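You operate a simulated robot arm through the tools that you are given. There is no shell and no other tool.

You run a simulated robot arm. Do the job below in one go: nothing can be reset, and whatever is moved stays where it is left.

JOB
Machine 3 is losing air: find the loose fitting, close it and bring the gauge back to 6 bar.
Fine: it is the blue coupling or the orange hose latch: move only the loose one. Shut the red air lever, then bleed to 0 before you touch it; shut the bleed lever before the red one opens.

The check looks at the end state, three seconds after you hand in, the way a careful person would. Anything else that was tipped, shoved, dropped, spilled or broken makes it a failure.

ROBOT AND FRAMES
A 6-joint arm with a two-finger parallel gripper, fixed in place. Base frame: the origin is at the foot of the arm, x ahead of it, y to its left, z up; the work surface is at about z = 0.66. Readings come in m, degrees, newtons and seconds.
With the tool pointing down near the work surface it reaches from about 0.1 to 0.7 m from the base axis. Its first joint turns from -66.0 to 66.0 degrees. Payload 2.45 kg.
The TCP is the grasp point between the finger pads, 0.024 m short of the fingertips. In the tool frame z runs along the fingers and y along their closing line. Largest opening 0.068 m; finger width 0.017, thickness 0.01; the body of the gripper, 0.04 by 0.07 m, starts 0.041 m behind the TCP.
Orientation is told as [roll, pitch, yaw] about the base's x, y, z axes, in that order, counted from this pose: with the fingers straight down and closing along the base's y, the tool's x points along the base's -x, its y along +y and its z along -z.

CONTROLS
- The arm moves only by the tool arm_command. Its argument "steps" is one flat list of numbers, 7 for each row, row after row: the shift along the base's x, y, z in m, then the turn, a rotation vector about the base's x, y, z in degrees, then the opening, from 0 (shut) to 1 (fully open). In form: [dx, dy, dz, wx, wy, wz, claw, dx, dy, dz, wx, wy, wz, claw, ...]. A call has 1 to 20 rows; each row is the pose to reach, as a shift and turn from the pose commanded when the call began. Each row takes 0.2 s and may step no farther than 0.05 m and 8.6 degrees from the row before; otherwise, or with a gripper value out of range, the whole call is refused. Where a pose cannot be reached the arm comes as near as it can. A force on the tool above 40 N (or 10 N above the force at the start of the call, whichever is more), or a blocked arm, ends the call early, and 0.2 s more pass. Each finger travels about 0.108 m/s and halts on what it meets, pressing with about 30 N; the grip force reading is that of the motor and also rises with nothing between the fingers. The clock runs only during rows and for 0.2 s after the last one: add rows that repeat a pose to give the fingers time. The reply holds the time, the measured pose of the TCP, the force on the tool along the base axes, the opening and the grip force, in the units named above and with some noise, with the torque about the TCP (base axes, N m) and any sound that the robot's microphone picked up, and new pictures: "pictures" is both (left out), scene, wrist or none.
- Cameras (640 x 400 px; columns grow to the right, rows downward): "scene" is fixed at [0.1445, 0.3935, 1.4755]; the picture's right is [-0.92, -0.39, 0.00], its down [-0.18, 0.42, -0.89] and it looks along [0.34, -0.82, -0.46] (base axes); focal length 261 px, centre (320, 200). "wrist" rides on the gripper at [0.084, 0.011, -0.075] in the tool frame; the picture's right is [-0.13, 0.99, 0.00], its down [-0.60, -0.08, -0.79] and it looks along [-0.79, -0.10, 0.61] (tool axes); focal length 251 px, centre (320, 200). There is no depth. A picture from a camera that has moved, and an enlarged one, comes with that camera's place and axes in the base frame and with its lens.
- close_up(camera, box): a new picture of the part [left, top, right, bottom] of that camera's present view, enlarged. The clock stands still meanwhile.
- sign_off(): hands the job in; it is judged then, once.

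Nothing tells you positions but the pictures and the camera data. Unless the task says otherwise, let go and move clear before handing in.

The tools are called after ">>>" as a command line: name --argument value ..., lists and objects as JSON in quotes. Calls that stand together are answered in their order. arm_command: Moves the arm, as the interface text tells. Its arguments: {"type":"object","properties":{"steps":{"type":"array"},"pictures":{"type":"string","enum":["both","scene","wrist","none"]}},"required":["steps"]} The other tools are called the same way: close_up (camera, box) takes an enlarged picture of a part of a camera's view; sign_off () hands the job in.

At the start:

```text
clock: 0.0
ee_pos: [0.4274, -0.0887, 1.411]
tcp_rot: [0.0, 0.0, 0.1]
contact_force: [-0.1, 0.2, -0.6]
ft_torque: [0.01, -0.01, -0.01]
width: 0.0678
finger_force: 0.1
```

scene: 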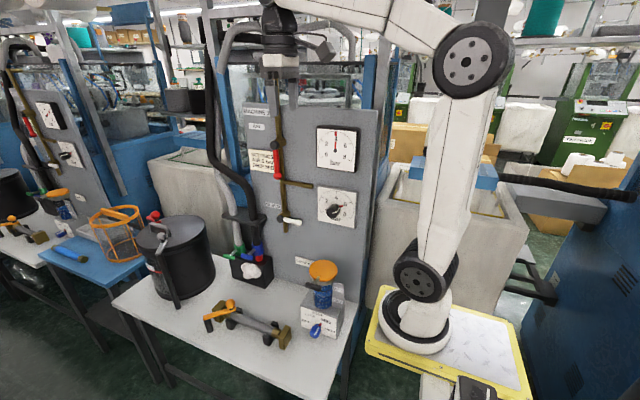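
wrist: 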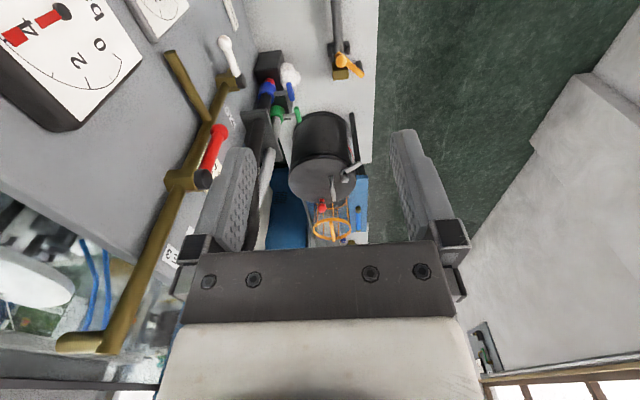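

I see the Machine 3 panel with a red lever, a white bleed lever, gauges, and on the bench a blue coupling and an orange latch. First I'll look at enlarged views.

>>> close_up --camera "scene" --box '[220, 90, 380, 190]'

>>> close_up --camera "scene" --box '[220, 170, 380, 270]'

>>> close_up --camera "scene" --box '[190, 250, 350, 350]'

>>> close_up --camera "wrist" --box '[140, 20, 380, 170]'

```text
4.00 times, centred on (300, 140) of scene
camera zoom: at [0.1445, 0.3935, 1.4755], right [-0.92, -0.39, 0.0], down [-0.18, 0.42, -0.89], along [0.34, -0.82, -0.46], focal length 1044 px, centre (400, 440)
```

zoom: 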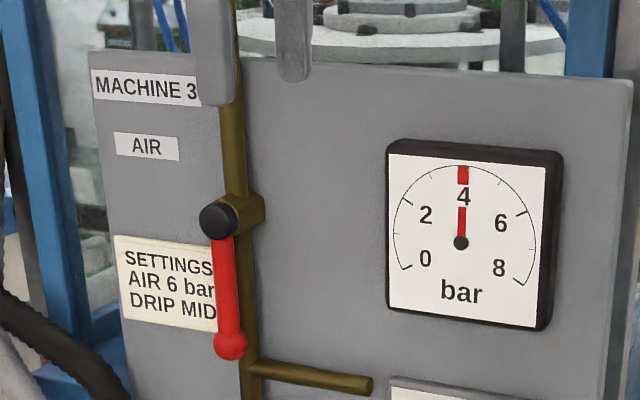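

```text
4.00 times, centred on (300, 220) of scene
camera zoom: at [0.1445, 0.3935, 1.4755], right [-0.92, -0.39, 0.0], down [-0.18, 0.42, -0.89], along [0.34, -0.82, -0.46], focal length 1044 px, centre (400, 120)
```

zoom: 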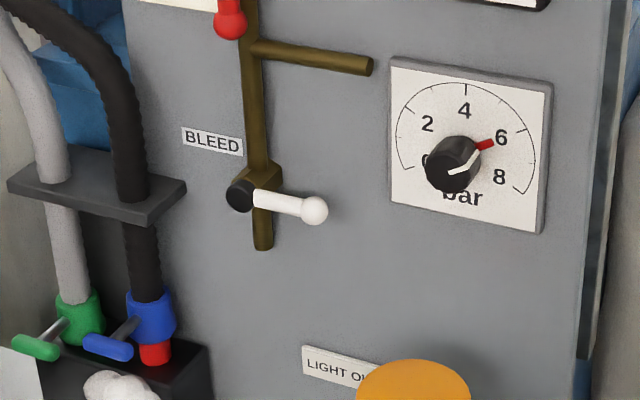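

```text
4.00 times, centred on (270, 300) of scene
camera zoom: at [0.1445, 0.3935, 1.4755], right [-0.92, -0.39, 0.0], down [-0.18, 0.42, -0.89], along [0.34, -0.82, -0.46], focal length 1044 px, centre (520, -200)
```

zoom: 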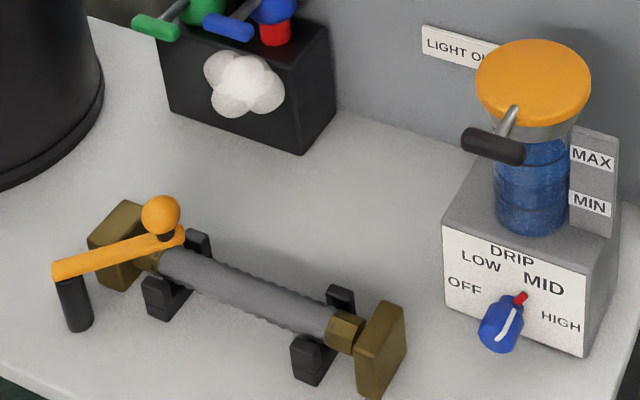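

```text
2.67 times, centred on (260, 95) of wrist
camera zoom: at [0.3419, -0.0777, 1.4864], right [0.13, 0.99, 0.0], down [0.6, -0.08, 0.79], along [0.79, -0.1, -0.61], focal length 670 px, centre (480, 480)
```

zoom: 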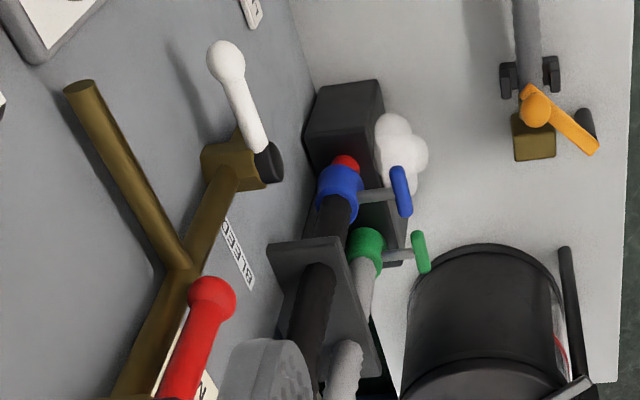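

The gauge is at 4 bar, the regulator seems set at 6, and the blue coupling shows a red ring. I'll compare with the neighbouring machine and look more closely at the fittings.

>>> close_up --camera "scene" --box '[0, 80, 160, 180]'

>>> close_up --camera "scene" --box '[0, 160, 160, 260]'

>>> close_up --camera "scene" --box '[215, 235, 279, 285]'

>>> close_up --camera "scene" --box '[196, 285, 300, 350]'

>>> close_up --camera "scene" --box '[310, 180, 374, 220]'

>>> close_up --camera "scene" --box '[250, 120, 314, 160]'

>>> close_up --camera "wrist" --box '[250, 70, 314, 110]'

```text
4.00 times, centred on (80, 130) of scene
camera zoom: at [0.1445, 0.3935, 1.4755], right [-0.92, -0.39, 0.0], down [-0.18, 0.42, -0.89], along [0.34, -0.82, -0.46], focal length 1044 px, centre (1280, 480)
```

zoom: 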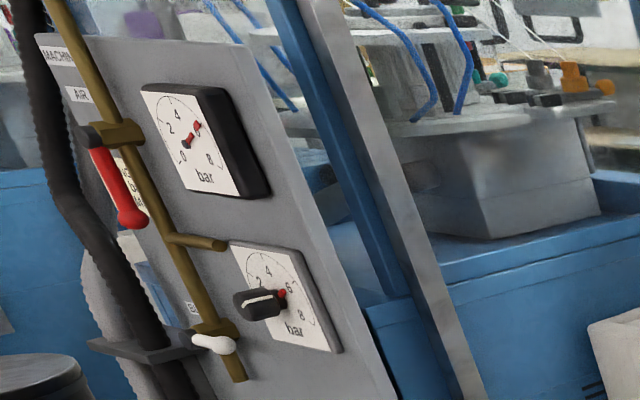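

```text
4.00 times, centred on (80, 210) of scene
camera zoom: at [0.1445, 0.3935, 1.4755], right [-0.92, -0.39, 0.0], down [-0.18, 0.42, -0.89], along [0.34, -0.82, -0.46], focal length 1044 px, centre (1280, 160)
```

zoom: 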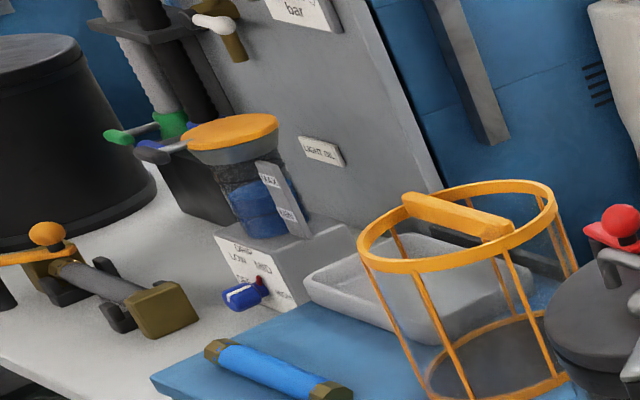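

```text
8.00 times, centred on (247, 260) of scene
camera zoom: at [0.1445, 0.3935, 1.4755], right [-0.92, -0.39, 0.0], down [-0.18, 0.42, -0.89], along [0.34, -0.82, -0.46], focal length 2087 px, centre (904, -280)
```

zoom: 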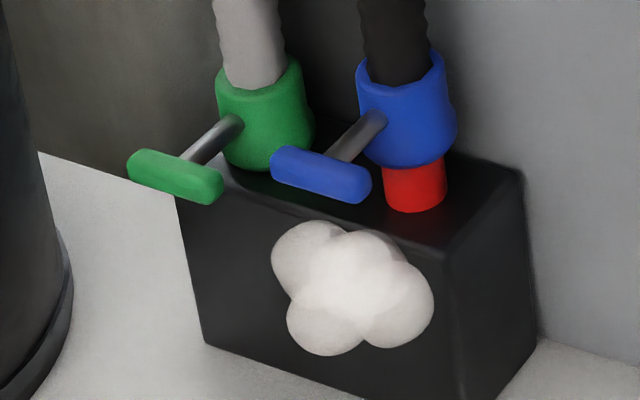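

```text
6.15 times, centred on (248, 318) of scene
camera zoom: at [0.1445, 0.3935, 1.4755], right [-0.92, -0.39, 0.0], down [-0.18, 0.42, -0.89], along [0.34, -0.82, -0.46], focal length 1606 px, centre (763, -523)
```

zoom: 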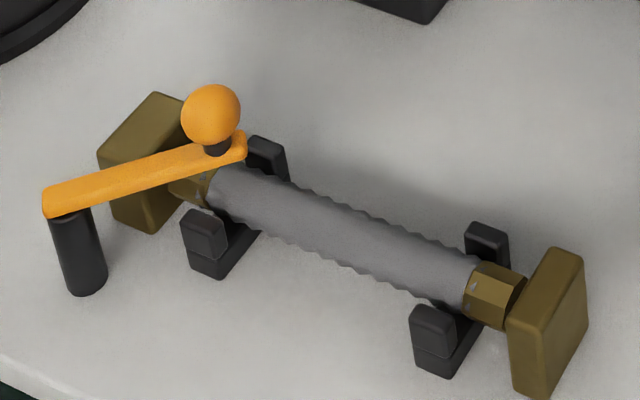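

```text
10.00 times, centred on (342, 200) of scene
camera zoom: at [0.1445, 0.3935, 1.4755], right [-0.92, -0.39, 0.0], down [-0.18, 0.42, -0.89], along [0.34, -0.82, -0.46], focal length 2609 px, centre (100, 200)
```

zoom: 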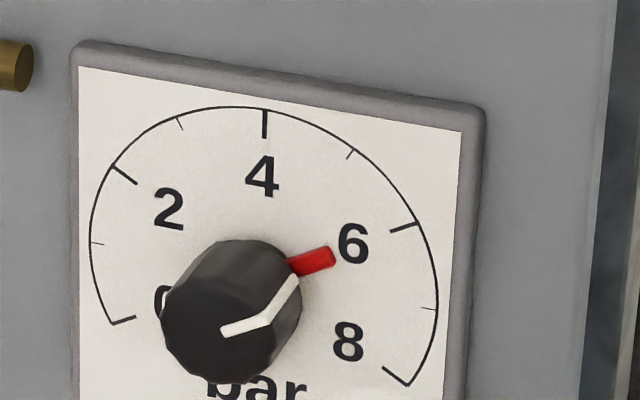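

```text
10.00 times, centred on (282, 140) of scene
camera zoom: at [0.1445, 0.3935, 1.4755], right [-0.92, -0.39, 0.0], down [-0.18, 0.42, -0.89], along [0.34, -0.82, -0.46], focal length 2609 px, centre (700, 800)
```

zoom: 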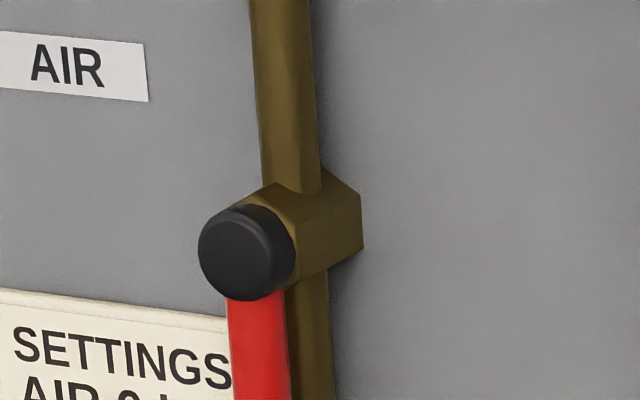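

```text
10.00 times, centred on (282, 90) of wrist
camera zoom: at [0.3419, -0.0777, 1.4864], right [0.13, 0.99, 0.0], down [0.6, -0.08, 0.79], along [0.79, -0.1, -0.61], focal length 2514 px, centre (700, 1300)
```

zoom: 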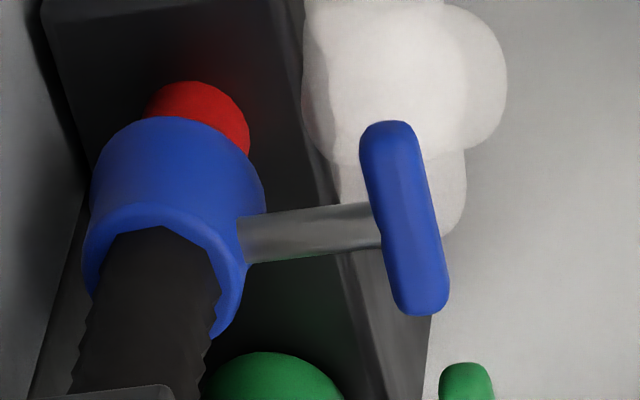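

Triangulated so far: red lever pivot ≈ (0.557, -0.252, 1.27) with the lever hanging down (open). Bleed pivot ≈ (0.561, -0.255, 1.016) with the lever pointing toward -x (shut), and the blue coupling sits raised at ≈ (0.673, -0.258, 0.85). I'll turn the tool to face the panel (-y), with the fingers shut as a peg, standing off to the +x side of the red lever.

>>> arm_command --steps '[0.015, 0.005, -0.02, -8.2, 0, 0, 0, 0.03, 0.01, -0.04, -16.4, 0, 0, 0, 0.047, 0.01, -0.06, -24.6, 0, 0, 0, 0.064, 0.01, -0.08, -32.8, 0, 0, 0, 0.08, 0.01, -0.1, -41, 0, 0, 0, 0.097, 0.01, -0.12, -49.2, 0, 0, 0, 0.114, 0.0, -0.14, -57.4, 0, 0, 0, 0.13, -0.01, -0.16, -65.6, 0, 0, 0, 0.147, -0.02, -0.18, -73.8, 0, 0, 0, 0.164, -0.03, -0.2, -82, 0, 0, 0, 0.181, -0.04, -0.22, -90, 0, 0, 0, 0.181, -0.04, -0.22, -90, 0, 0, 0]'

```text
clock: 2.6
ee_pos: [0.6069, -0.1297, 1.1906]
tcp_rot: [-90.2, 0.1, 0.1]
contact_force: [0.6, 1.2, 0.0]
ft_torque: [-0.06, 0.02, 0.01]
width: 0.0
finger_force: 23.5
camera wrist: at [0.5222, -0.054, 1.1796], right [0.13, 0.0, -0.99], down [0.6, 0.79, 0.08], along [0.79, -0.61, 0.1], focal length 251 px, centre (320, 200)
```

scene: 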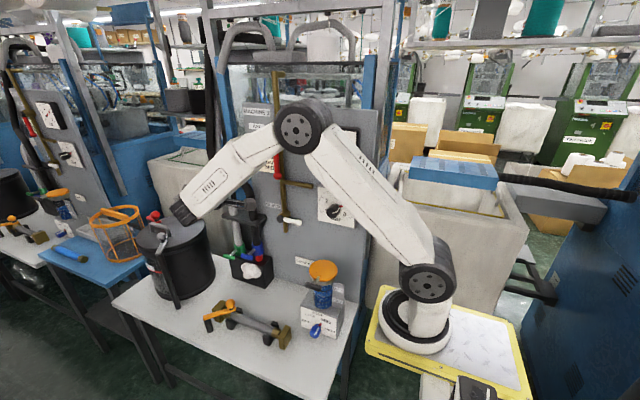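
wrist: 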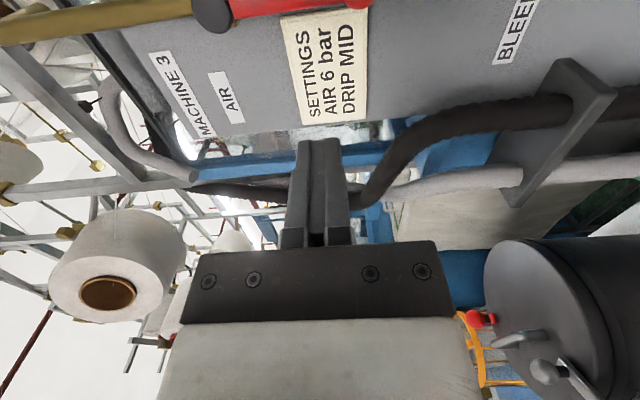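

The tool now faces the panel without contact. Next I insert the peg on the +x side of the red lever, 0.08 m below its pivot.

>>> arm_command --steps '[0, -0.04, 0, 0, 0, 0, 0, 0, -0.08, 0, 0, 0, 0, 0, -0.005, -0.111, 0, 0, 0, 0, 0, -0.005, -0.111, 0, 0, 0, 0, 0]'

```text
clock: 3.6
ee_pos: [0.6015, -0.2414, 1.1891]
tcp_rot: [-89.9, -0.1, 0.1]
contact_force: [0.2, 0.6, -0.5]
ft_torque: [0.01, 0.01, 0.01]
width: 0.0
finger_force: 23.4
camera wrist: at [0.518, -0.1653, 1.1779], right [0.13, 0.0, -0.99], down [0.6, 0.79, 0.08], along [0.79, -0.61, 0.1], focal length 251 px, centre (320, 200)
```

scene: 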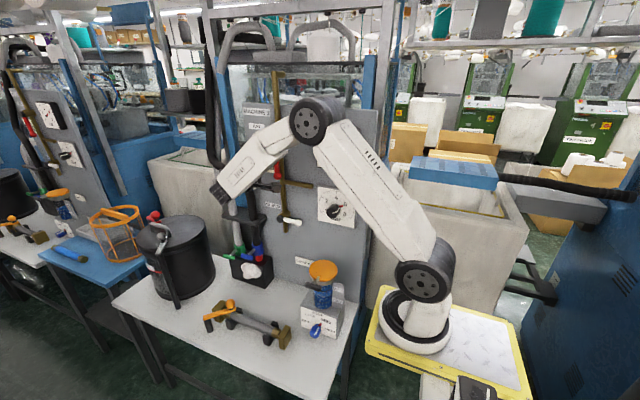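
wrist: 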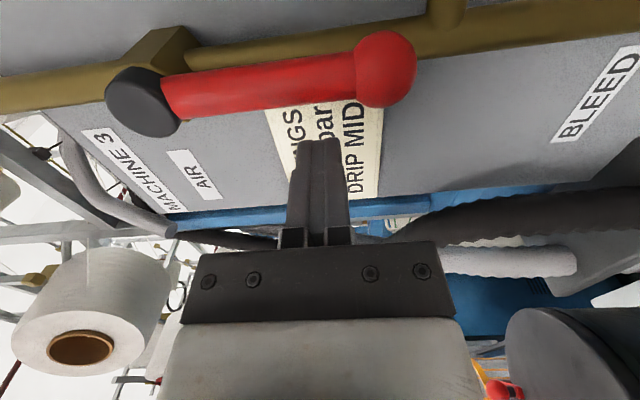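

The peg sits beside the red lever, so I'll swing the lever along its arc toward -x, up to about horizontal (shut), and check.

>>> arm_command --steps '[-0.0245, 0, 0, 0, 0, 0, 0, -0.0445, 0, -0.002, 0, 0, 0, 0, -0.0645, 0, 0.001, 0, 0, 0, 0, -0.083, 0, 0.009, 0, 0, 0, 0, -0.0985, 0, 0.0215, 0, 0, 0, 0, -0.1105, 0, 0.0375, 0, 0, 0, 0, -0.117, 0, 0.053, 0, 0, 0, 0, -0.117, 0, 0.053, 0, 0, 0, 0]'

```text
clock: 5.4
ee_pos: [0.4861, -0.2395, 1.2437]
tcp_rot: [-90.0, 0.0, -0.1]
contact_force: [0.1, 0.3, -0.1]
ft_torque: [-0.01, 0.0, -0.01]
width: 0.0
finger_force: 24.0
camera wrist: at [0.4004, -0.1641, 1.2328], right [0.13, 0.0, -0.99], down [0.6, 0.79, 0.08], along [0.79, -0.61, 0.1], focal length 251 px, centre (320, 200)
```

scene: 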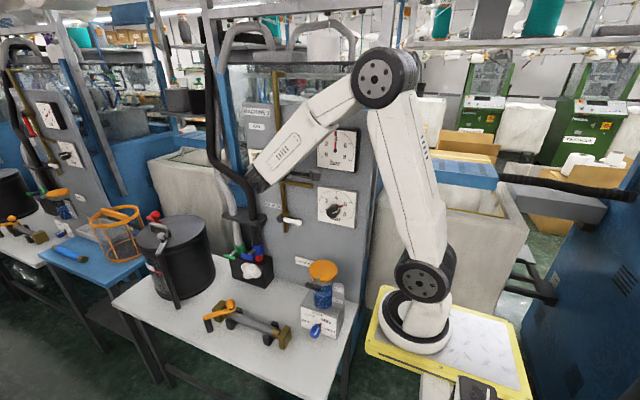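
wrist: 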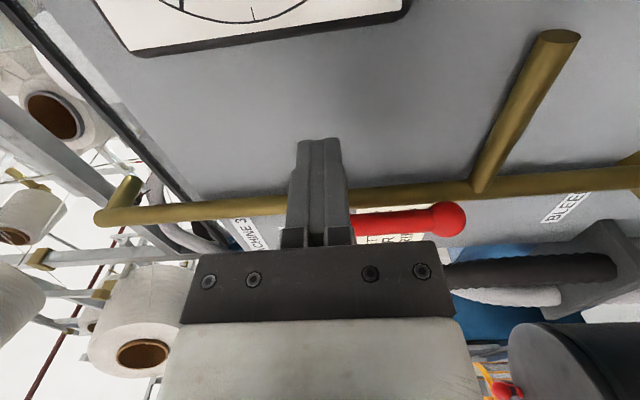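

The peg passed in front of the lever, which still hangs down: its rod is deeper, at about y = -0.268. I'll back out, return to the +x side and insert about 11 mm deeper.

>>> arm_command --steps '[0, 0.03, 0, 0, 0, 0, 0, 0.04, 0.03, -0.02, 0, 0, 0, 0, 0.08, 0.03, -0.04, 0, 0, 0, 0, 0.117, 0.03, -0.053, 0, 0, 0, 0, 0.117, 0.0, -0.053, 0, 0, 0, 0, 0.117, -0.012, -0.053, 0, 0, 0, 0, 0.117, -0.012, -0.053, 0, 0, 0, 0]'

>>> close_up --camera "wrist" --box '[160, 0, 480, 200]'

```text
clock: 7.0
ee_pos: [0.6014, -0.2504, 1.1901]
tcp_rot: [-90.0, 0.0, 0.0]
contact_force: [0.7, 0.0, -0.3]
ft_torque: [0.0, 0.0, 0.02]
width: 0.0001
finger_force: 23.5
camera wrist: at [0.5178, -0.176, 1.1797], right [0.13, 0.0, -0.99], down [0.6, 0.79, 0.08], along [0.79, -0.61, 0.1], focal length 251 px, centre (320, 200)
```

scene: 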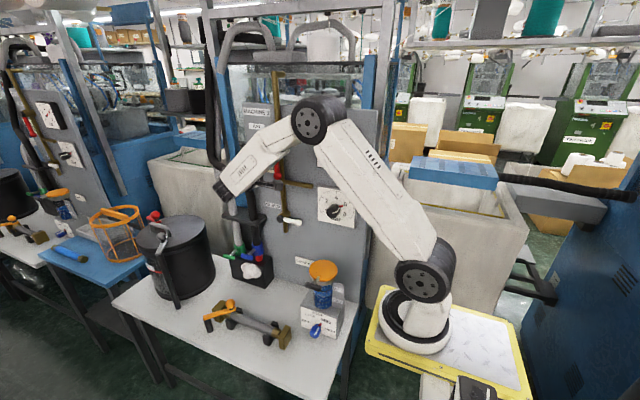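
wrist: 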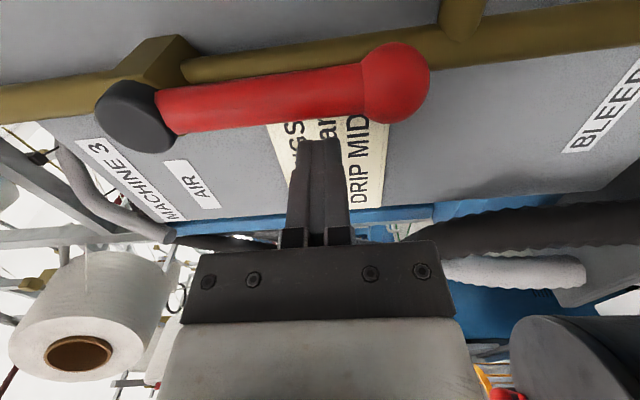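

```text
2.00 times, centred on (320, 100) of wrist
camera zoom: at [0.5178, -0.176, 1.1797], right [0.13, 0.0, -0.99], down [0.6, 0.79, 0.08], along [0.79, -0.61, 0.1], focal length 503 px, centre (320, 400)
```

zoom: 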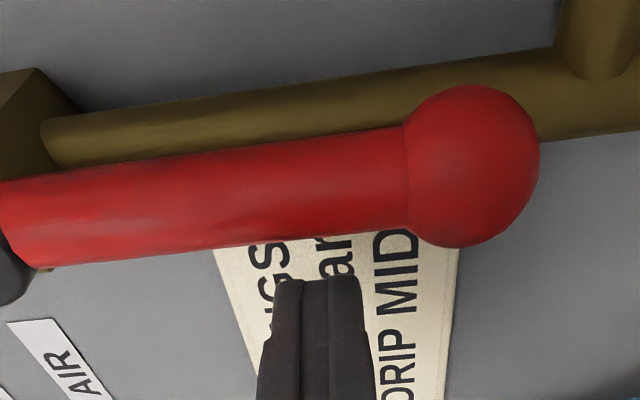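

The fingertips now reach behind the rod's centre line. I'll push the first 30° and check that the lever follows.

>>> arm_command --steps '[-0.0145, 0, 0, 0, 0, 0, 0, -0.0245, 0, -0.001, 0, 0, 0, 0, -0.0345, 0, -0.002, 0, 0, 0, 0, -0.0445, 0, -0.001, 0, 0, 0, 0, -0.0545, 0, 0.001, 0, 0, 0, 0]'

```text
clock: 7.6
ee_pos: [0.5869, -0.2513, 1.1903]
tcp_rot: [-89.9, -0.4, 1.5]
contact_force: [13.2, -2.5, -1.3]
ft_torque: [0.12, 0.02, 0.26]
width: 0.0003
finger_force: 23.6
stopped in row 3: the force on the tool passed its limit at 49 N (the readings are from after the stop); the commanded pose is now the measured one
camera wrist: at [0.5005, -0.177, 1.1802], right [0.14, 0.0, -0.99], down [0.58, 0.81, 0.08], along [0.8, -0.59, 0.11], focal length 251 px, centre (320, 200)
```

scene: 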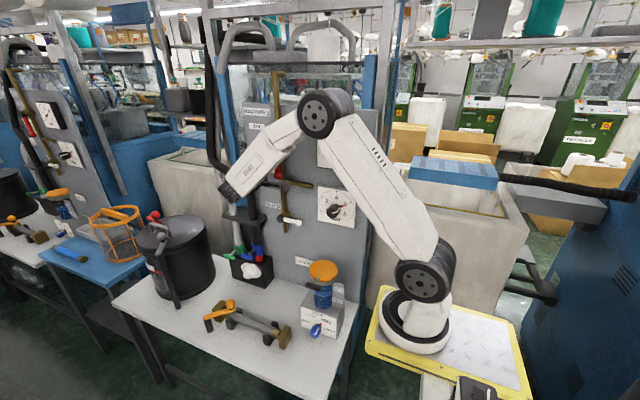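
wrist: 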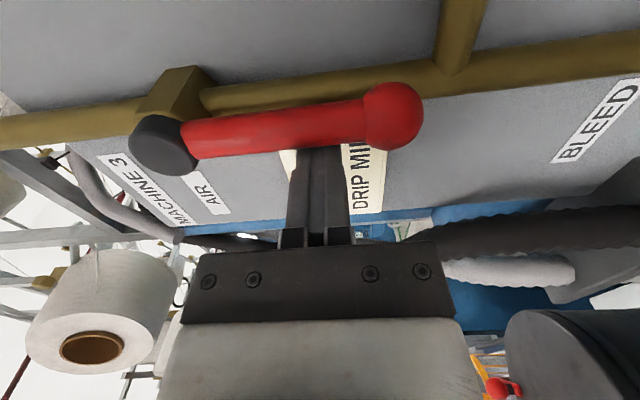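

The push hit 49 N after contact. I'll check whether the lever moved at all or is against a stop.

>>> close_up --camera "scene" --box '[240, 120, 320, 220]'

>>> close_up --camera "wrist" --box '[120, 40, 440, 240]'

>>> close_up --camera "scene" --box '[0, 90, 80, 190]'

```text
4.00 times, centred on (280, 170) of scene
camera zoom: at [0.145, 0.3934, 1.4755], right [-0.92, -0.39, 0.0], down [-0.18, 0.42, -0.89], along [0.34, -0.82, -0.46], focal length 1044 px, centre (480, 320)
```

zoom: 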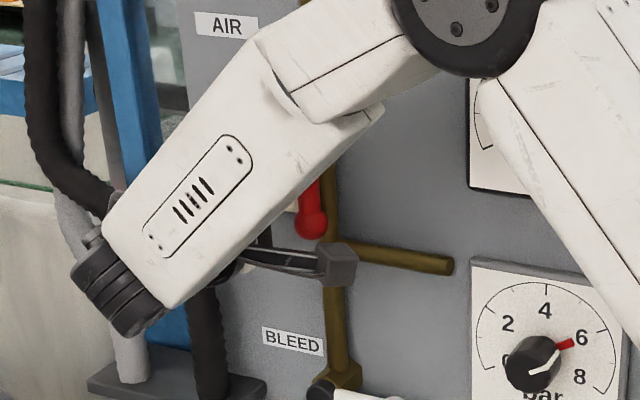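

```text
2.00 times, centred on (280, 140) of wrist
camera zoom: at [0.5005, -0.177, 1.1802], right [0.14, 0.0, -0.99], down [0.58, 0.81, 0.08], along [0.8, -0.59, 0.11], focal length 503 px, centre (400, 320)
```

zoom: 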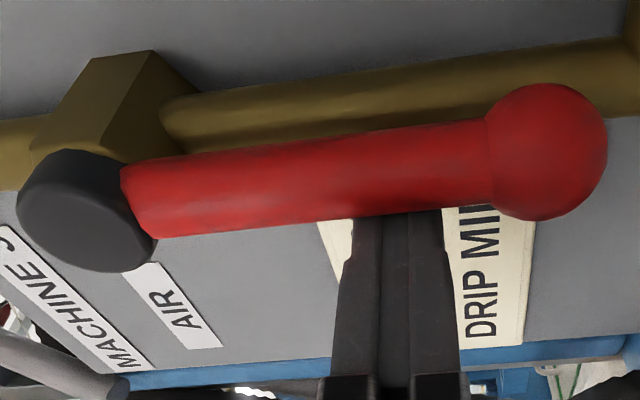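

```text
4.00 times, centred on (40, 140) of scene
camera zoom: at [0.145, 0.3934, 1.4755], right [-0.92, -0.39, 0.0], down [-0.18, 0.42, -0.89], along [0.34, -0.82, -0.46], focal length 1044 px, centre (1440, 440)
```

zoom: 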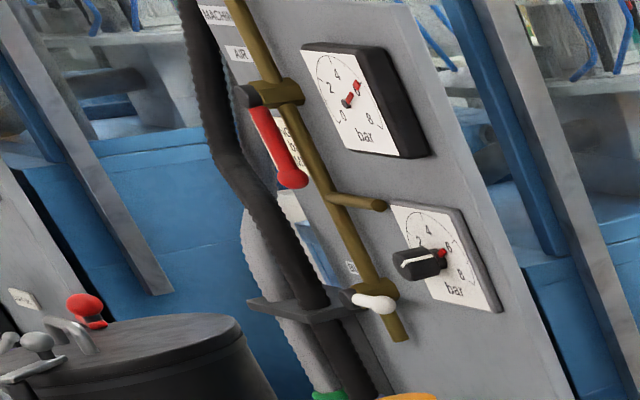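

The lever has not visibly moved: this may be a stop or just stiffness. I'll retry the same direction slowly to tell them apart.

>>> arm_command --steps '[0.0, 0, 0, 0, 0, 0, 0, -0.002, 0, 0, 0, 0, 0, 0, -0.004, 0, 0, 0, 0, 0, 0, -0.006, 0, 0, 0, 0, 0, 0, -0.008, 0, 0, 0, 0, 0, 0, -0.01, 0, 0, 0, 0, 0, 0]' --pictures "wrist"

```text
clock: 8.4
ee_pos: [0.5871, -0.2495, 1.1924]
tcp_rot: [-90.0, -0.4, 2.2]
contact_force: [13.3, -2.2, -1.2]
ft_torque: [0.06, -0.03, 0.29]
width: 0.0
finger_force: 23.8
stopped in row 3: the force on the tool passed its limit at 42 N (the readings are from after the stop); the commanded pose is now the measured one
camera wrist: at [0.4994, -0.1772, 1.1806], right [0.14, 0.0, -0.99], down [0.57, 0.82, 0.08], along [0.81, -0.58, 0.11], focal length 251 px, centre (320, 200)
```

wrist: 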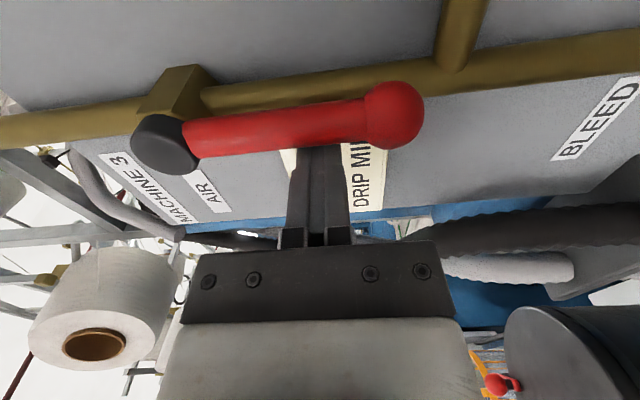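

That looks like a hard stop toward -x. I'll go around in front and test gently from the other side, toward +x.

>>> arm_command --steps '[0.015, 0, 0, 0, 0, -1, 0, 0.015, 0.04, 0, 0, 0.4, -2.2, 0, -0.025, 0.045, 0, 0, 0.4, -2.2, 0, -0.06, 0.045, 0, 0, 0.4, -2.2, 0, -0.06, 0.02, 0, 0, 0.4, -2.2, 0, -0.06, -0.001, 0, 0, 0.4, -2.2, 0, -0.06, -0.001, 0, 0, 0.4, -2.2, 0]' --pictures "wrist"

```text
clock: 10.0
ee_pos: [0.526, -0.2525, 1.1922]
tcp_rot: [-90.0, -0.1, -0.3]
contact_force: [-0.7, 0.3, 0.2]
ft_torque: [-0.01, 0.0, 0.01]
width: 0.0001
finger_force: 23.5
camera wrist: at [0.4413, -0.1761, 1.1819], right [0.13, 0.0, -0.99], down [0.61, 0.79, 0.08], along [0.78, -0.61, 0.1], focal length 251 px, centre (320, 200)
```

wrist: 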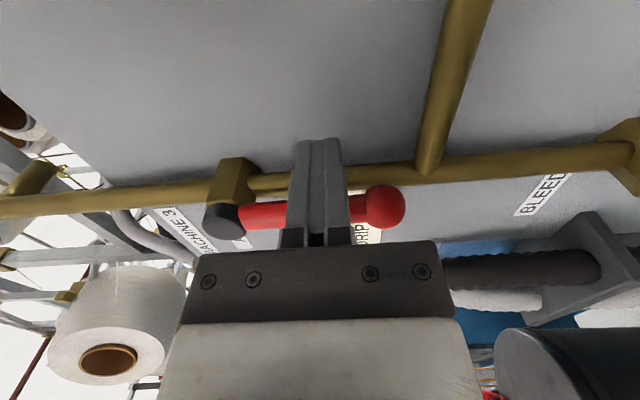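

Now pushing gently toward +x.

>>> arm_command --steps '[0.015, 0, 0, 0, 0, 0, 0, 0.02, 0, 0, 0, 0, 0, 0, 0.024, 0, 0, 0, 0, 0, 0, 0.028, 0, 0, 0, 0, 0, 0, 0.032, 0, 0, 0, 0, 0, 0, 0.036, 0, 0, 0, 0, 0, 0, 0.04, 0, 0, 0, 0, 0, 0, 0.044, 0, 0, 0, 0, 0, 0]' --pictures "wrist"

```text
clock: 11.8
ee_pos: [0.5678, -0.2503, 1.1933]
tcp_rot: [-90.0, 0.0, -0.3]
contact_force: [-1.2, 0.3, 0.0]
ft_torque: [-0.01, 0.02, -0.03]
width: 0.0
finger_force: 23.4
camera wrist: at [0.4846, -0.1746, 1.1821], right [0.13, 0.0, -0.99], down [0.61, 0.79, 0.08], along [0.78, -0.61, 0.1], focal length 251 px, centre (320, 200)
```

wrist: 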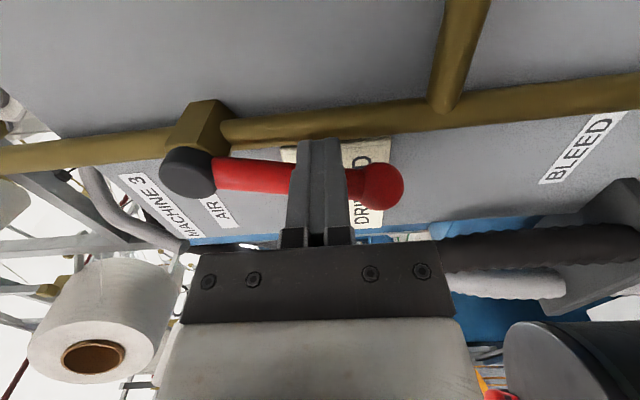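

The red lever swings freely toward +x. Continuing the arc to horizontal.

>>> arm_command --steps '[0.0085, 0, -0.001, 0, 0, 0, 0, 0.018, 0, 0, 0, 0, 0, 0, 0.027, 0, 0.003, 0, 0, 0, 0, 0.0354, 0, 0.007, 0, 0, 0, 0, 0.0435, 0, 0.0125, 0, 0, 0, 0, 0.0504, 0, 0.0186, 0, 0, 0, 0, 0.0565, 0, 0.026, 0, 0, 0, 0, 0.0618, 0, 0.0336, 0, 0, 0, 0, 0.065, 0, 0.04, 0, 0, 0, 0, 0.0671, 0, 0.0451, 0, 0, 0, 0, 0.0685, 0, 0.049, 0, 0, 0, 0]'

>>> close_up --camera "scene" --box '[220, 90, 380, 190]'

```text
clock: 14.2
ee_pos: [0.6375, -0.2514, 1.2414]
tcp_rot: [-90.1, 0.0, -0.3]
contact_force: [1.0, -0.1, 0.5]
ft_torque: [0.01, -0.01, 0.0]
width: 0.0001
finger_force: 23.4
camera wrist: at [0.5538, -0.1754, 1.2306], right [0.13, 0.0, -0.99], down [0.61, 0.79, 0.08], along [0.78, -0.61, 0.1], focal length 251 px, centre (320, 200)
```

scene: 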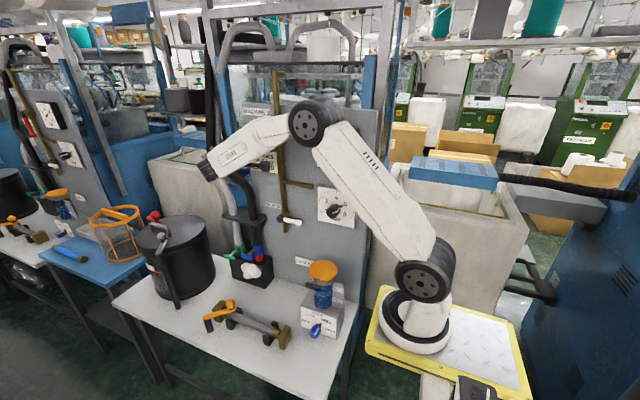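
wrist: 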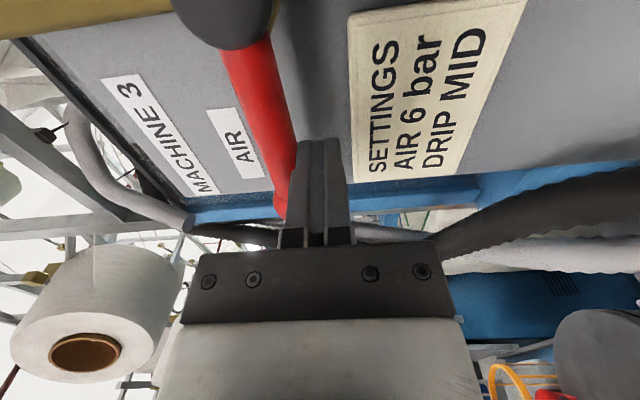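

```text
4.00 times, centred on (300, 140) of scene
camera zoom: at [0.1445, 0.3935, 1.4755], right [-0.92, -0.39, 0.0], down [-0.18, 0.42, -0.89], along [0.34, -0.82, -0.46], focal length 1044 px, centre (400, 440)
```

zoom: 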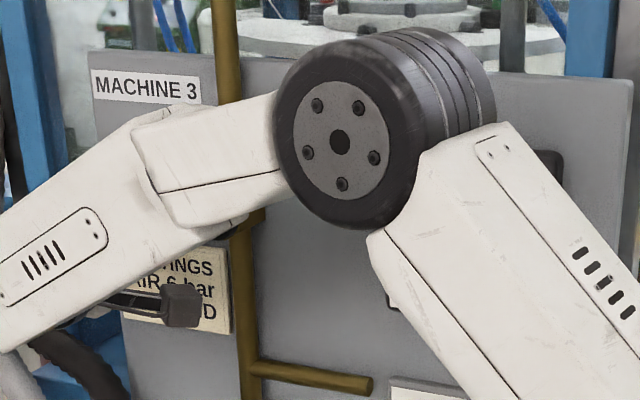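

The lever is nearly horizontal. I'll push up in small steps until it meets its stop.

>>> arm_command --steps '[0.0005, 0, 0.002, 0, 0, 0, 0, 0.001, 0, 0.004, 0, 0, 0, 0, 0.001, 0, 0.006, 0, 0, 0, 0, 0.001, 0, 0.008, 0, 0, 0, 0, 0.001, 0, 0.01, 0, 0, 0, 0, 0.001, 0, 0.012, 0, 0, 0, 0]'

```text
clock: 15.5
ee_pos: [0.6387, -0.2513, 1.2423]
tcp_rot: [-89.2, 0.9, -0.4]
contact_force: [2.2, -1.5, -5.3]
ft_torque: [0.08, -0.04, 0.06]
width: 0.0001
finger_force: 23.7
stopped in row 6: the force on the tool passed its limit at 41 N (the readings are from after the stop); the commanded pose is now the measured one
camera wrist: at [0.5538, -0.1749, 1.2336], right [0.11, 0.01, -0.99], down [0.61, 0.79, 0.08], along [0.78, -0.62, 0.08], focal length 251 px, centre (320, 200)
```

scene: 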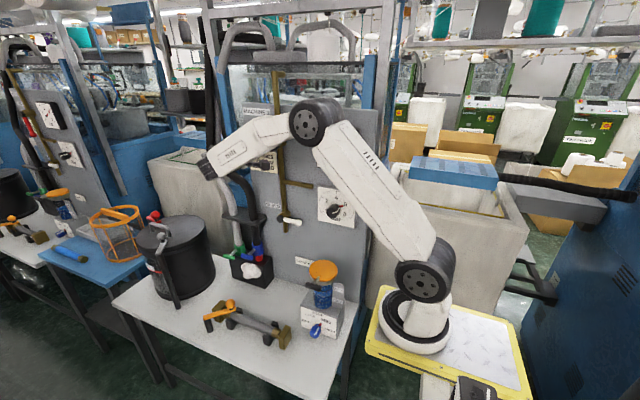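
wrist: 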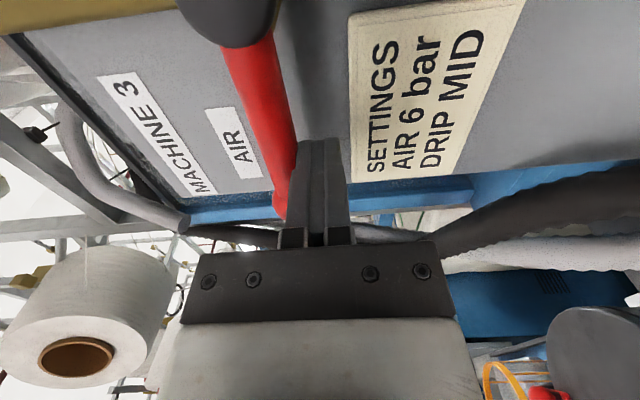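

The red lever is at its horizontal stop (shut). Next I withdraw and bring the peg in above the white bleed lever's outer half, at about (0.512, -0.25, 1.05).

>>> arm_command --steps '[0, 0.02, -0.02, -0.8, -0.9, 0.4, 0, 0, 0.06, -0.03, -0.8, -0.9, 0.4, 0, -0.03, 0.06, -0.065, -0.8, -0.9, 0.4, 0, -0.06, 0.06, -0.1, -0.8, -0.9, 0.4, 0, -0.09, 0.06, -0.135, -0.8, -0.9, 0.4, 0, -0.12, 0.06, -0.17, -0.8, -0.9, 0.4, 0, -0.127, 0.06, -0.192, -0.8, -0.9, 0.4, 0, -0.127, 0.03, -0.192, -0.8, -0.9, 0.4, 0, -0.127, 0.01, -0.192, -0.8, -0.9, 0.4, 0, -0.127, 0.01, -0.192, -0.8, -0.9, 0.4, 0]'

>>> close_up --camera "scene" --box '[220, 90, 380, 190]'

```text
clock: 17.7
ee_pos: [0.51, -0.2416, 1.052]
tcp_rot: [-90.1, -0.1, 0.0]
contact_force: [-0.1, -0.6, -0.6]
ft_torque: [0.04, 0.0, 0.0]
width: 0.0001
finger_force: 23.8
camera wrist: at [0.4262, -0.1668, 1.0401], right [0.13, 0.0, -0.99], down [0.6, 0.79, 0.08], along [0.79, -0.61, 0.1], focal length 251 px, centre (320, 200)
```

scene: 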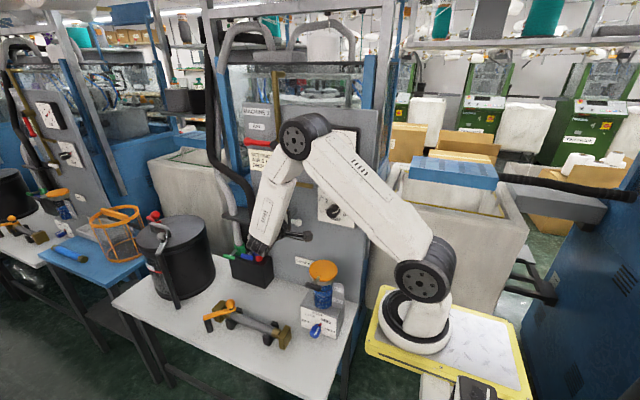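
wrist: 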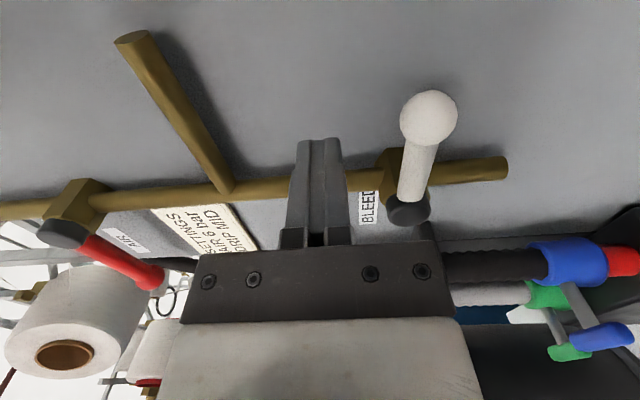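

```text
4.00 times, centred on (300, 140) of scene
camera zoom: at [0.1445, 0.3935, 1.4755], right [-0.92, -0.39, 0.0], down [-0.18, 0.42, -0.89], along [0.34, -0.82, -0.46], focal length 1044 px, centre (400, 440)
```

zoom: 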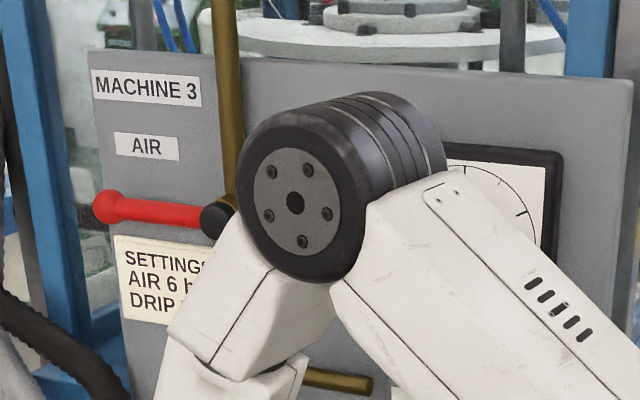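

The red lever is horizontal and the leak plume at the blue coupling has vanished, so blue is the loose fitting. Now I insert fully and push the bleed lever down, slowly at first.

>>> arm_command --steps '[0.004, -0.0095, 0, 0, 0, 0, 0, 0.004, -0.0095, -0.015, 0, 0, 0, 0, 0.004, -0.0095, -0.026, 0, 0, 0, 0, 0.004, -0.0095, -0.031, 0, 0, 0, 0, 0.003, -0.0095, -0.035, 0, 0, 0, 0, 0.002, -0.0095, -0.04, 0, 0, 0, 0, 0.0015, -0.0095, -0.0448, 0, 0, 0, 0, 0.0015, -0.0095, -0.0448, 0, 0, 0, 0]' --pictures "wrist"

```text
clock: 19.5
ee_pos: [0.5121, -0.2518, 1.006]
tcp_rot: [-90.2, -0.2, 0.0]
contact_force: [-0.4, 0.7, 0.0]
ft_torque: [-0.01, -0.02, -0.02]
width: 0.0
finger_force: 23.8
camera wrist: at [0.428, -0.176, 0.9951], right [0.13, 0.0, -0.99], down [0.6, 0.79, 0.08], along [0.79, -0.61, 0.1], focal length 251 px, centre (320, 200)
```

wrist: 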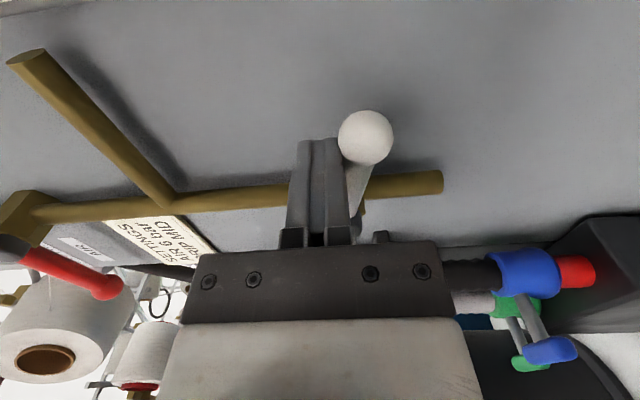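

It moves easily. Continuing the arc to vertical to open the bleed.

>>> arm_command --steps '[0, 0, -0.007, 0, 0, 0, 0, 0.0005, 0, -0.0139, 0, 0, 0, 0, 0.0025, 0, -0.0208, 0, 0, 0, 0, 0.0047, 0, -0.0272, 0, 0, 0, 0, 0.008, 0, -0.0334, 0, 0, 0, 0, 0.0122, 0, -0.0388, 0, 0, 0, 0, 0.0172, 0, -0.044, 0, 0, 0, 0, 0.0225, 0, -0.0481, 0, 0, 0, 0, 0.0265, 0, -0.0508, 0, 0, 0, 0, 0.0305, 0, -0.0527, 0, 0, 0, 0, 0.033, 0, -0.053, 0, 0, 0, 0, 0.035, 0, -0.053, 0, 0, 0, 0, 0.037, 0, -0.053, 0, 0, 0, 0, 0.039, 0, -0.053, 0, 0, 0, 0]'

```text
clock: 22.5
ee_pos: [0.5512, -0.2506, 0.954]
tcp_rot: [-90.1, -0.1, 0.0]
contact_force: [-0.4, 0.2, 1.1]
ft_torque: [-0.02, 0.03, -0.02]
width: 0.0
finger_force: 23.8
camera wrist: at [0.4673, -0.1753, 0.9423], right [0.13, 0.0, -0.99], down [0.6, 0.79, 0.08], along [0.79, -0.61, 0.11], focal length 251 px, centre (320, 200)
```

scene: 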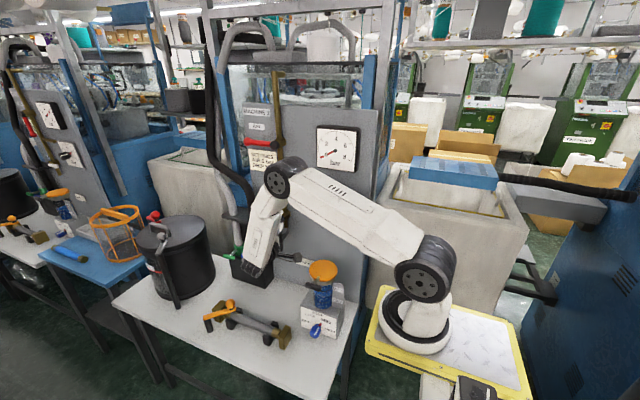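
wrist: 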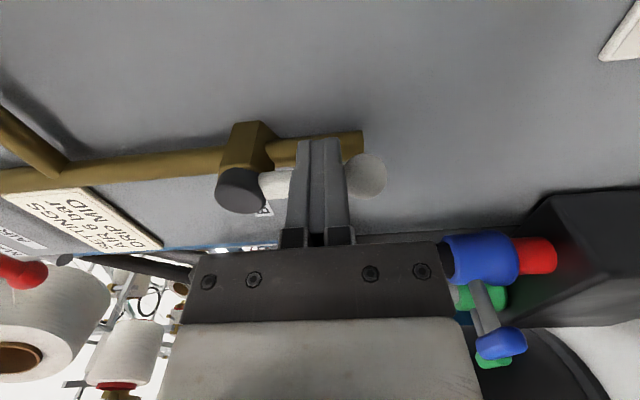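

The bleed lever is now down. I'll read the gauge.

>>> close_up --camera "scene" --box '[296, 110, 376, 190]'

>>> close_up --camera "wrist" --box '[400, 180, 640, 380]'

```text
5.00 times, centred on (336, 150) of scene
camera zoom: at [0.1445, 0.3935, 1.4755], right [-0.92, -0.39, 0.0], down [-0.18, 0.42, -0.89], along [0.34, -0.82, -0.46], focal length 1305 px, centre (240, 450)
```

zoom: 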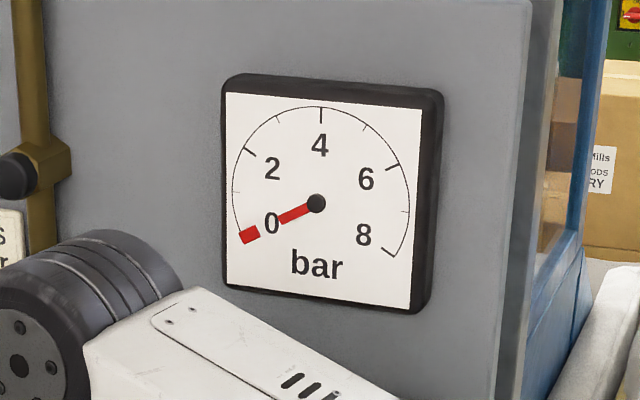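

```text
2.00 times, centred on (520, 280) of wrist
camera zoom: at [0.4673, -0.1753, 0.9423], right [0.13, 0.0, -0.99], down [0.6, 0.79, 0.08], along [0.79, -0.61, 0.11], focal length 503 px, centre (-80, 40)
```

zoom: 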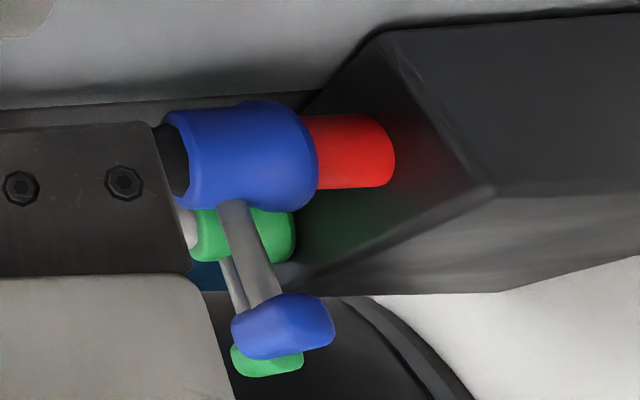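

The gauge reads 0. The raised blue T-handle is at about (0.682, -0.204, 0.845) with a gap of about 2 cm to close. I'll withdraw from the bleed lever and place the shut fingers just above the T-handle and stem.

>>> arm_command --steps '[0, 0.03, 0, 0, 0, 0, 0, 0, 0.07, 0, 0, 0, 0, 0, 0.03, 0.075, -0.015, 0, 0, 0, 0, 0.065, 0.075, -0.03, 0, 0, 0, 0, 0.1, 0.075, -0.045, 0, 0, 0, 0, 0.1303, 0.075, -0.0525, 0, 0, 0, 0, 0.1303, 0.042, -0.0525, 0, 0, 0, 0, 0.1303, 0.042, -0.0525, 0, 0, 0, 0]'

>>> close_up --camera "scene" --box '[220, 180, 300, 280]'

>>> close_up --camera "wrist" --box '[240, 60, 480, 210]'

```text
clock: 24.3
ee_pos: [0.683, -0.2096, 0.9]
tcp_rot: [-90.1, -0.1, 0.0]
contact_force: [-0.4, 0.3, -0.2]
ft_torque: [0.02, -0.01, 0.01]
width: 0.0001
finger_force: 23.6
camera wrist: at [0.5982, -0.1344, 0.8896], right [0.13, 0.0, -0.99], down [0.6, 0.79, 0.08], along [0.79, -0.61, 0.1], focal length 251 px, centre (320, 200)
```

scene: 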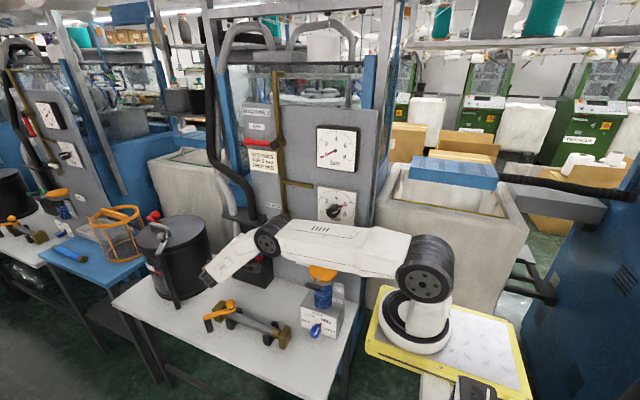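
wrist: 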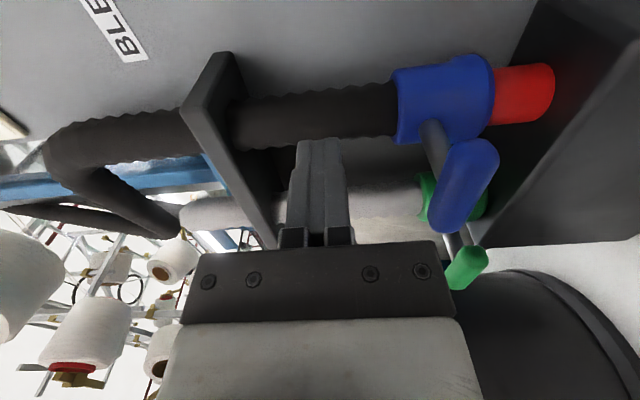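

```text
4.00 times, centred on (260, 230) of scene
camera zoom: at [0.1445, 0.3935, 1.4755], right [-0.92, -0.39, 0.0], down [-0.18, 0.42, -0.89], along [0.34, -0.82, -0.46], focal length 1044 px, centre (560, 80)
```

zoom: 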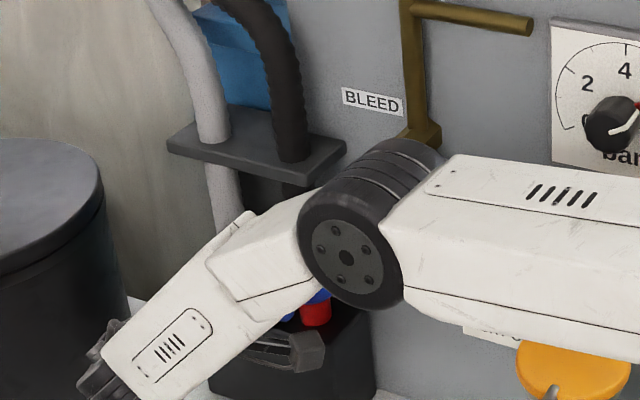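

```text
2.67 times, centred on (360, 135) of wrist
camera zoom: at [0.5982, -0.1344, 0.8896], right [0.13, 0.0, -0.99], down [0.6, 0.79, 0.08], along [0.79, -0.61, 0.1], focal length 670 px, centre (213, 373)
```

zoom: 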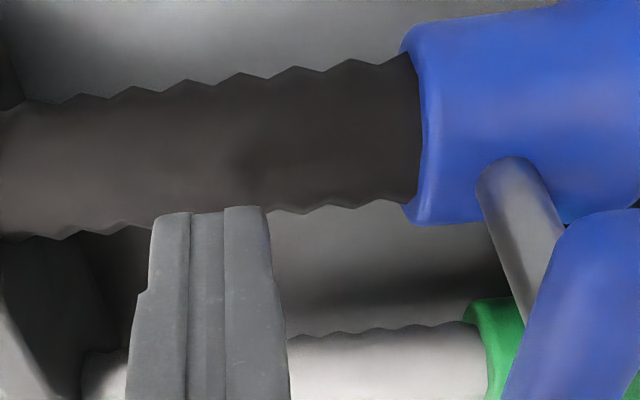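

The bar is confirmed parallel to x at about z = 0.843, directly below the fingers. I'll press straight down slowly onto the T-handle until it seats.

>>> arm_command --steps '[0, 0.006, -0.015, 0, 0, 0, 0, 0, 0.006, -0.03, 0, 0, 0, 0, 0, 0.006, -0.036, 0, 0, 0, 0, 0, 0.006, -0.039, 0, 0, 0, 0, 0, 0.006, -0.042, 0, 0, 0, 0, 0, 0.006, -0.045, 0, 0, 0, 0, 0, 0.006, -0.048, 0, 0, 0, 0, 0, 0.006, -0.051, 0, 0, 0, 0]' --pictures "both"

```text
clock: 26.1
ee_pos: [0.6823, -0.2034, 0.8508]
tcp_rot: [-90.1, -0.2, 0.2]
contact_force: [0.3, -0.1, -0.2]
ft_torque: [-0.01, -0.01, -0.01]
width: 0.0002
finger_force: 23.4
camera wrist: at [0.5974, -0.1269, 0.839], right [0.13, 0.0, -0.99], down [0.6, 0.79, 0.08], along [0.79, -0.61, 0.1], focal length 251 px, centre (320, 200)
```

scene: 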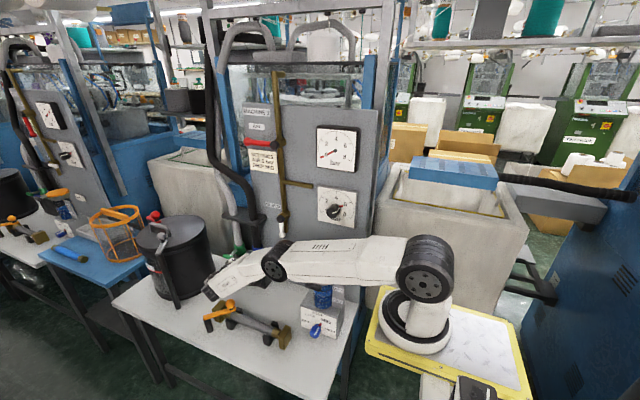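
wrist: 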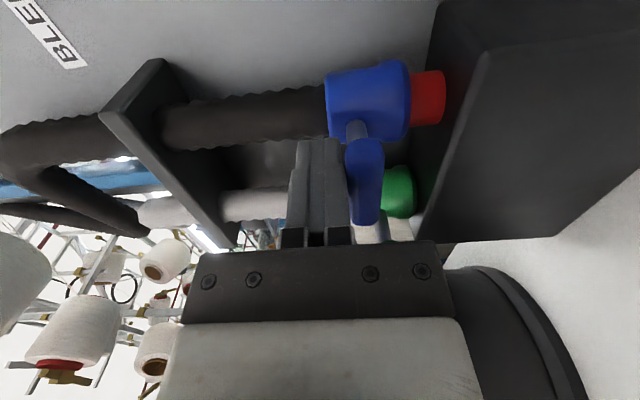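

The coupling seems to be following with almost no force, and red is still visible. Continuing down.

>>> arm_command --steps '[0, 0, -0.003, 0, 0, 0, 0, 0, 0, -0.006, 0, 0, 0, 0, 0, 0, -0.009, 0, 0, 0, 0, 0, 0, -0.012, 0, 0, 0, 0, 0, 0, -0.014, 0, 0, 0, 0, 0, 0, -0.016, 0, 0, 0, 0, 0, 0, -0.018, 0, 0, 0, 0]' --pictures "wrist"

```text
clock: 27.7
ee_pos: [0.6807, -0.2022, 0.832]
tcp_rot: [-90.1, -0.2, -0.1]
contact_force: [0.0, -0.5, -0.2]
ft_torque: [0.0, 0.04, -0.01]
width: 0.0001
finger_force: 23.5
camera wrist: at [0.5969, -0.1267, 0.8213], right [0.13, 0.0, -0.99], down [0.6, 0.79, 0.08], along [0.79, -0.61, 0.11], focal length 251 px, centre (320, 200)
```

wrist: 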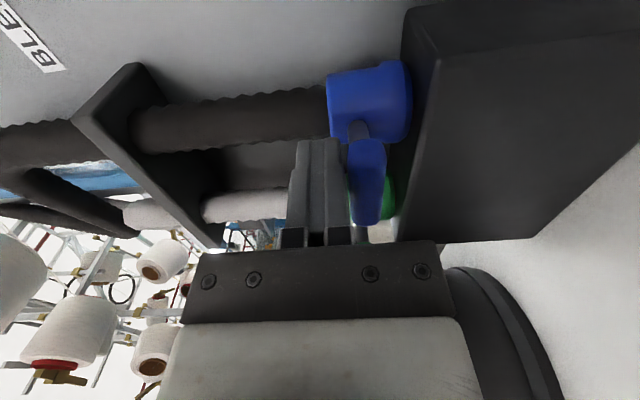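

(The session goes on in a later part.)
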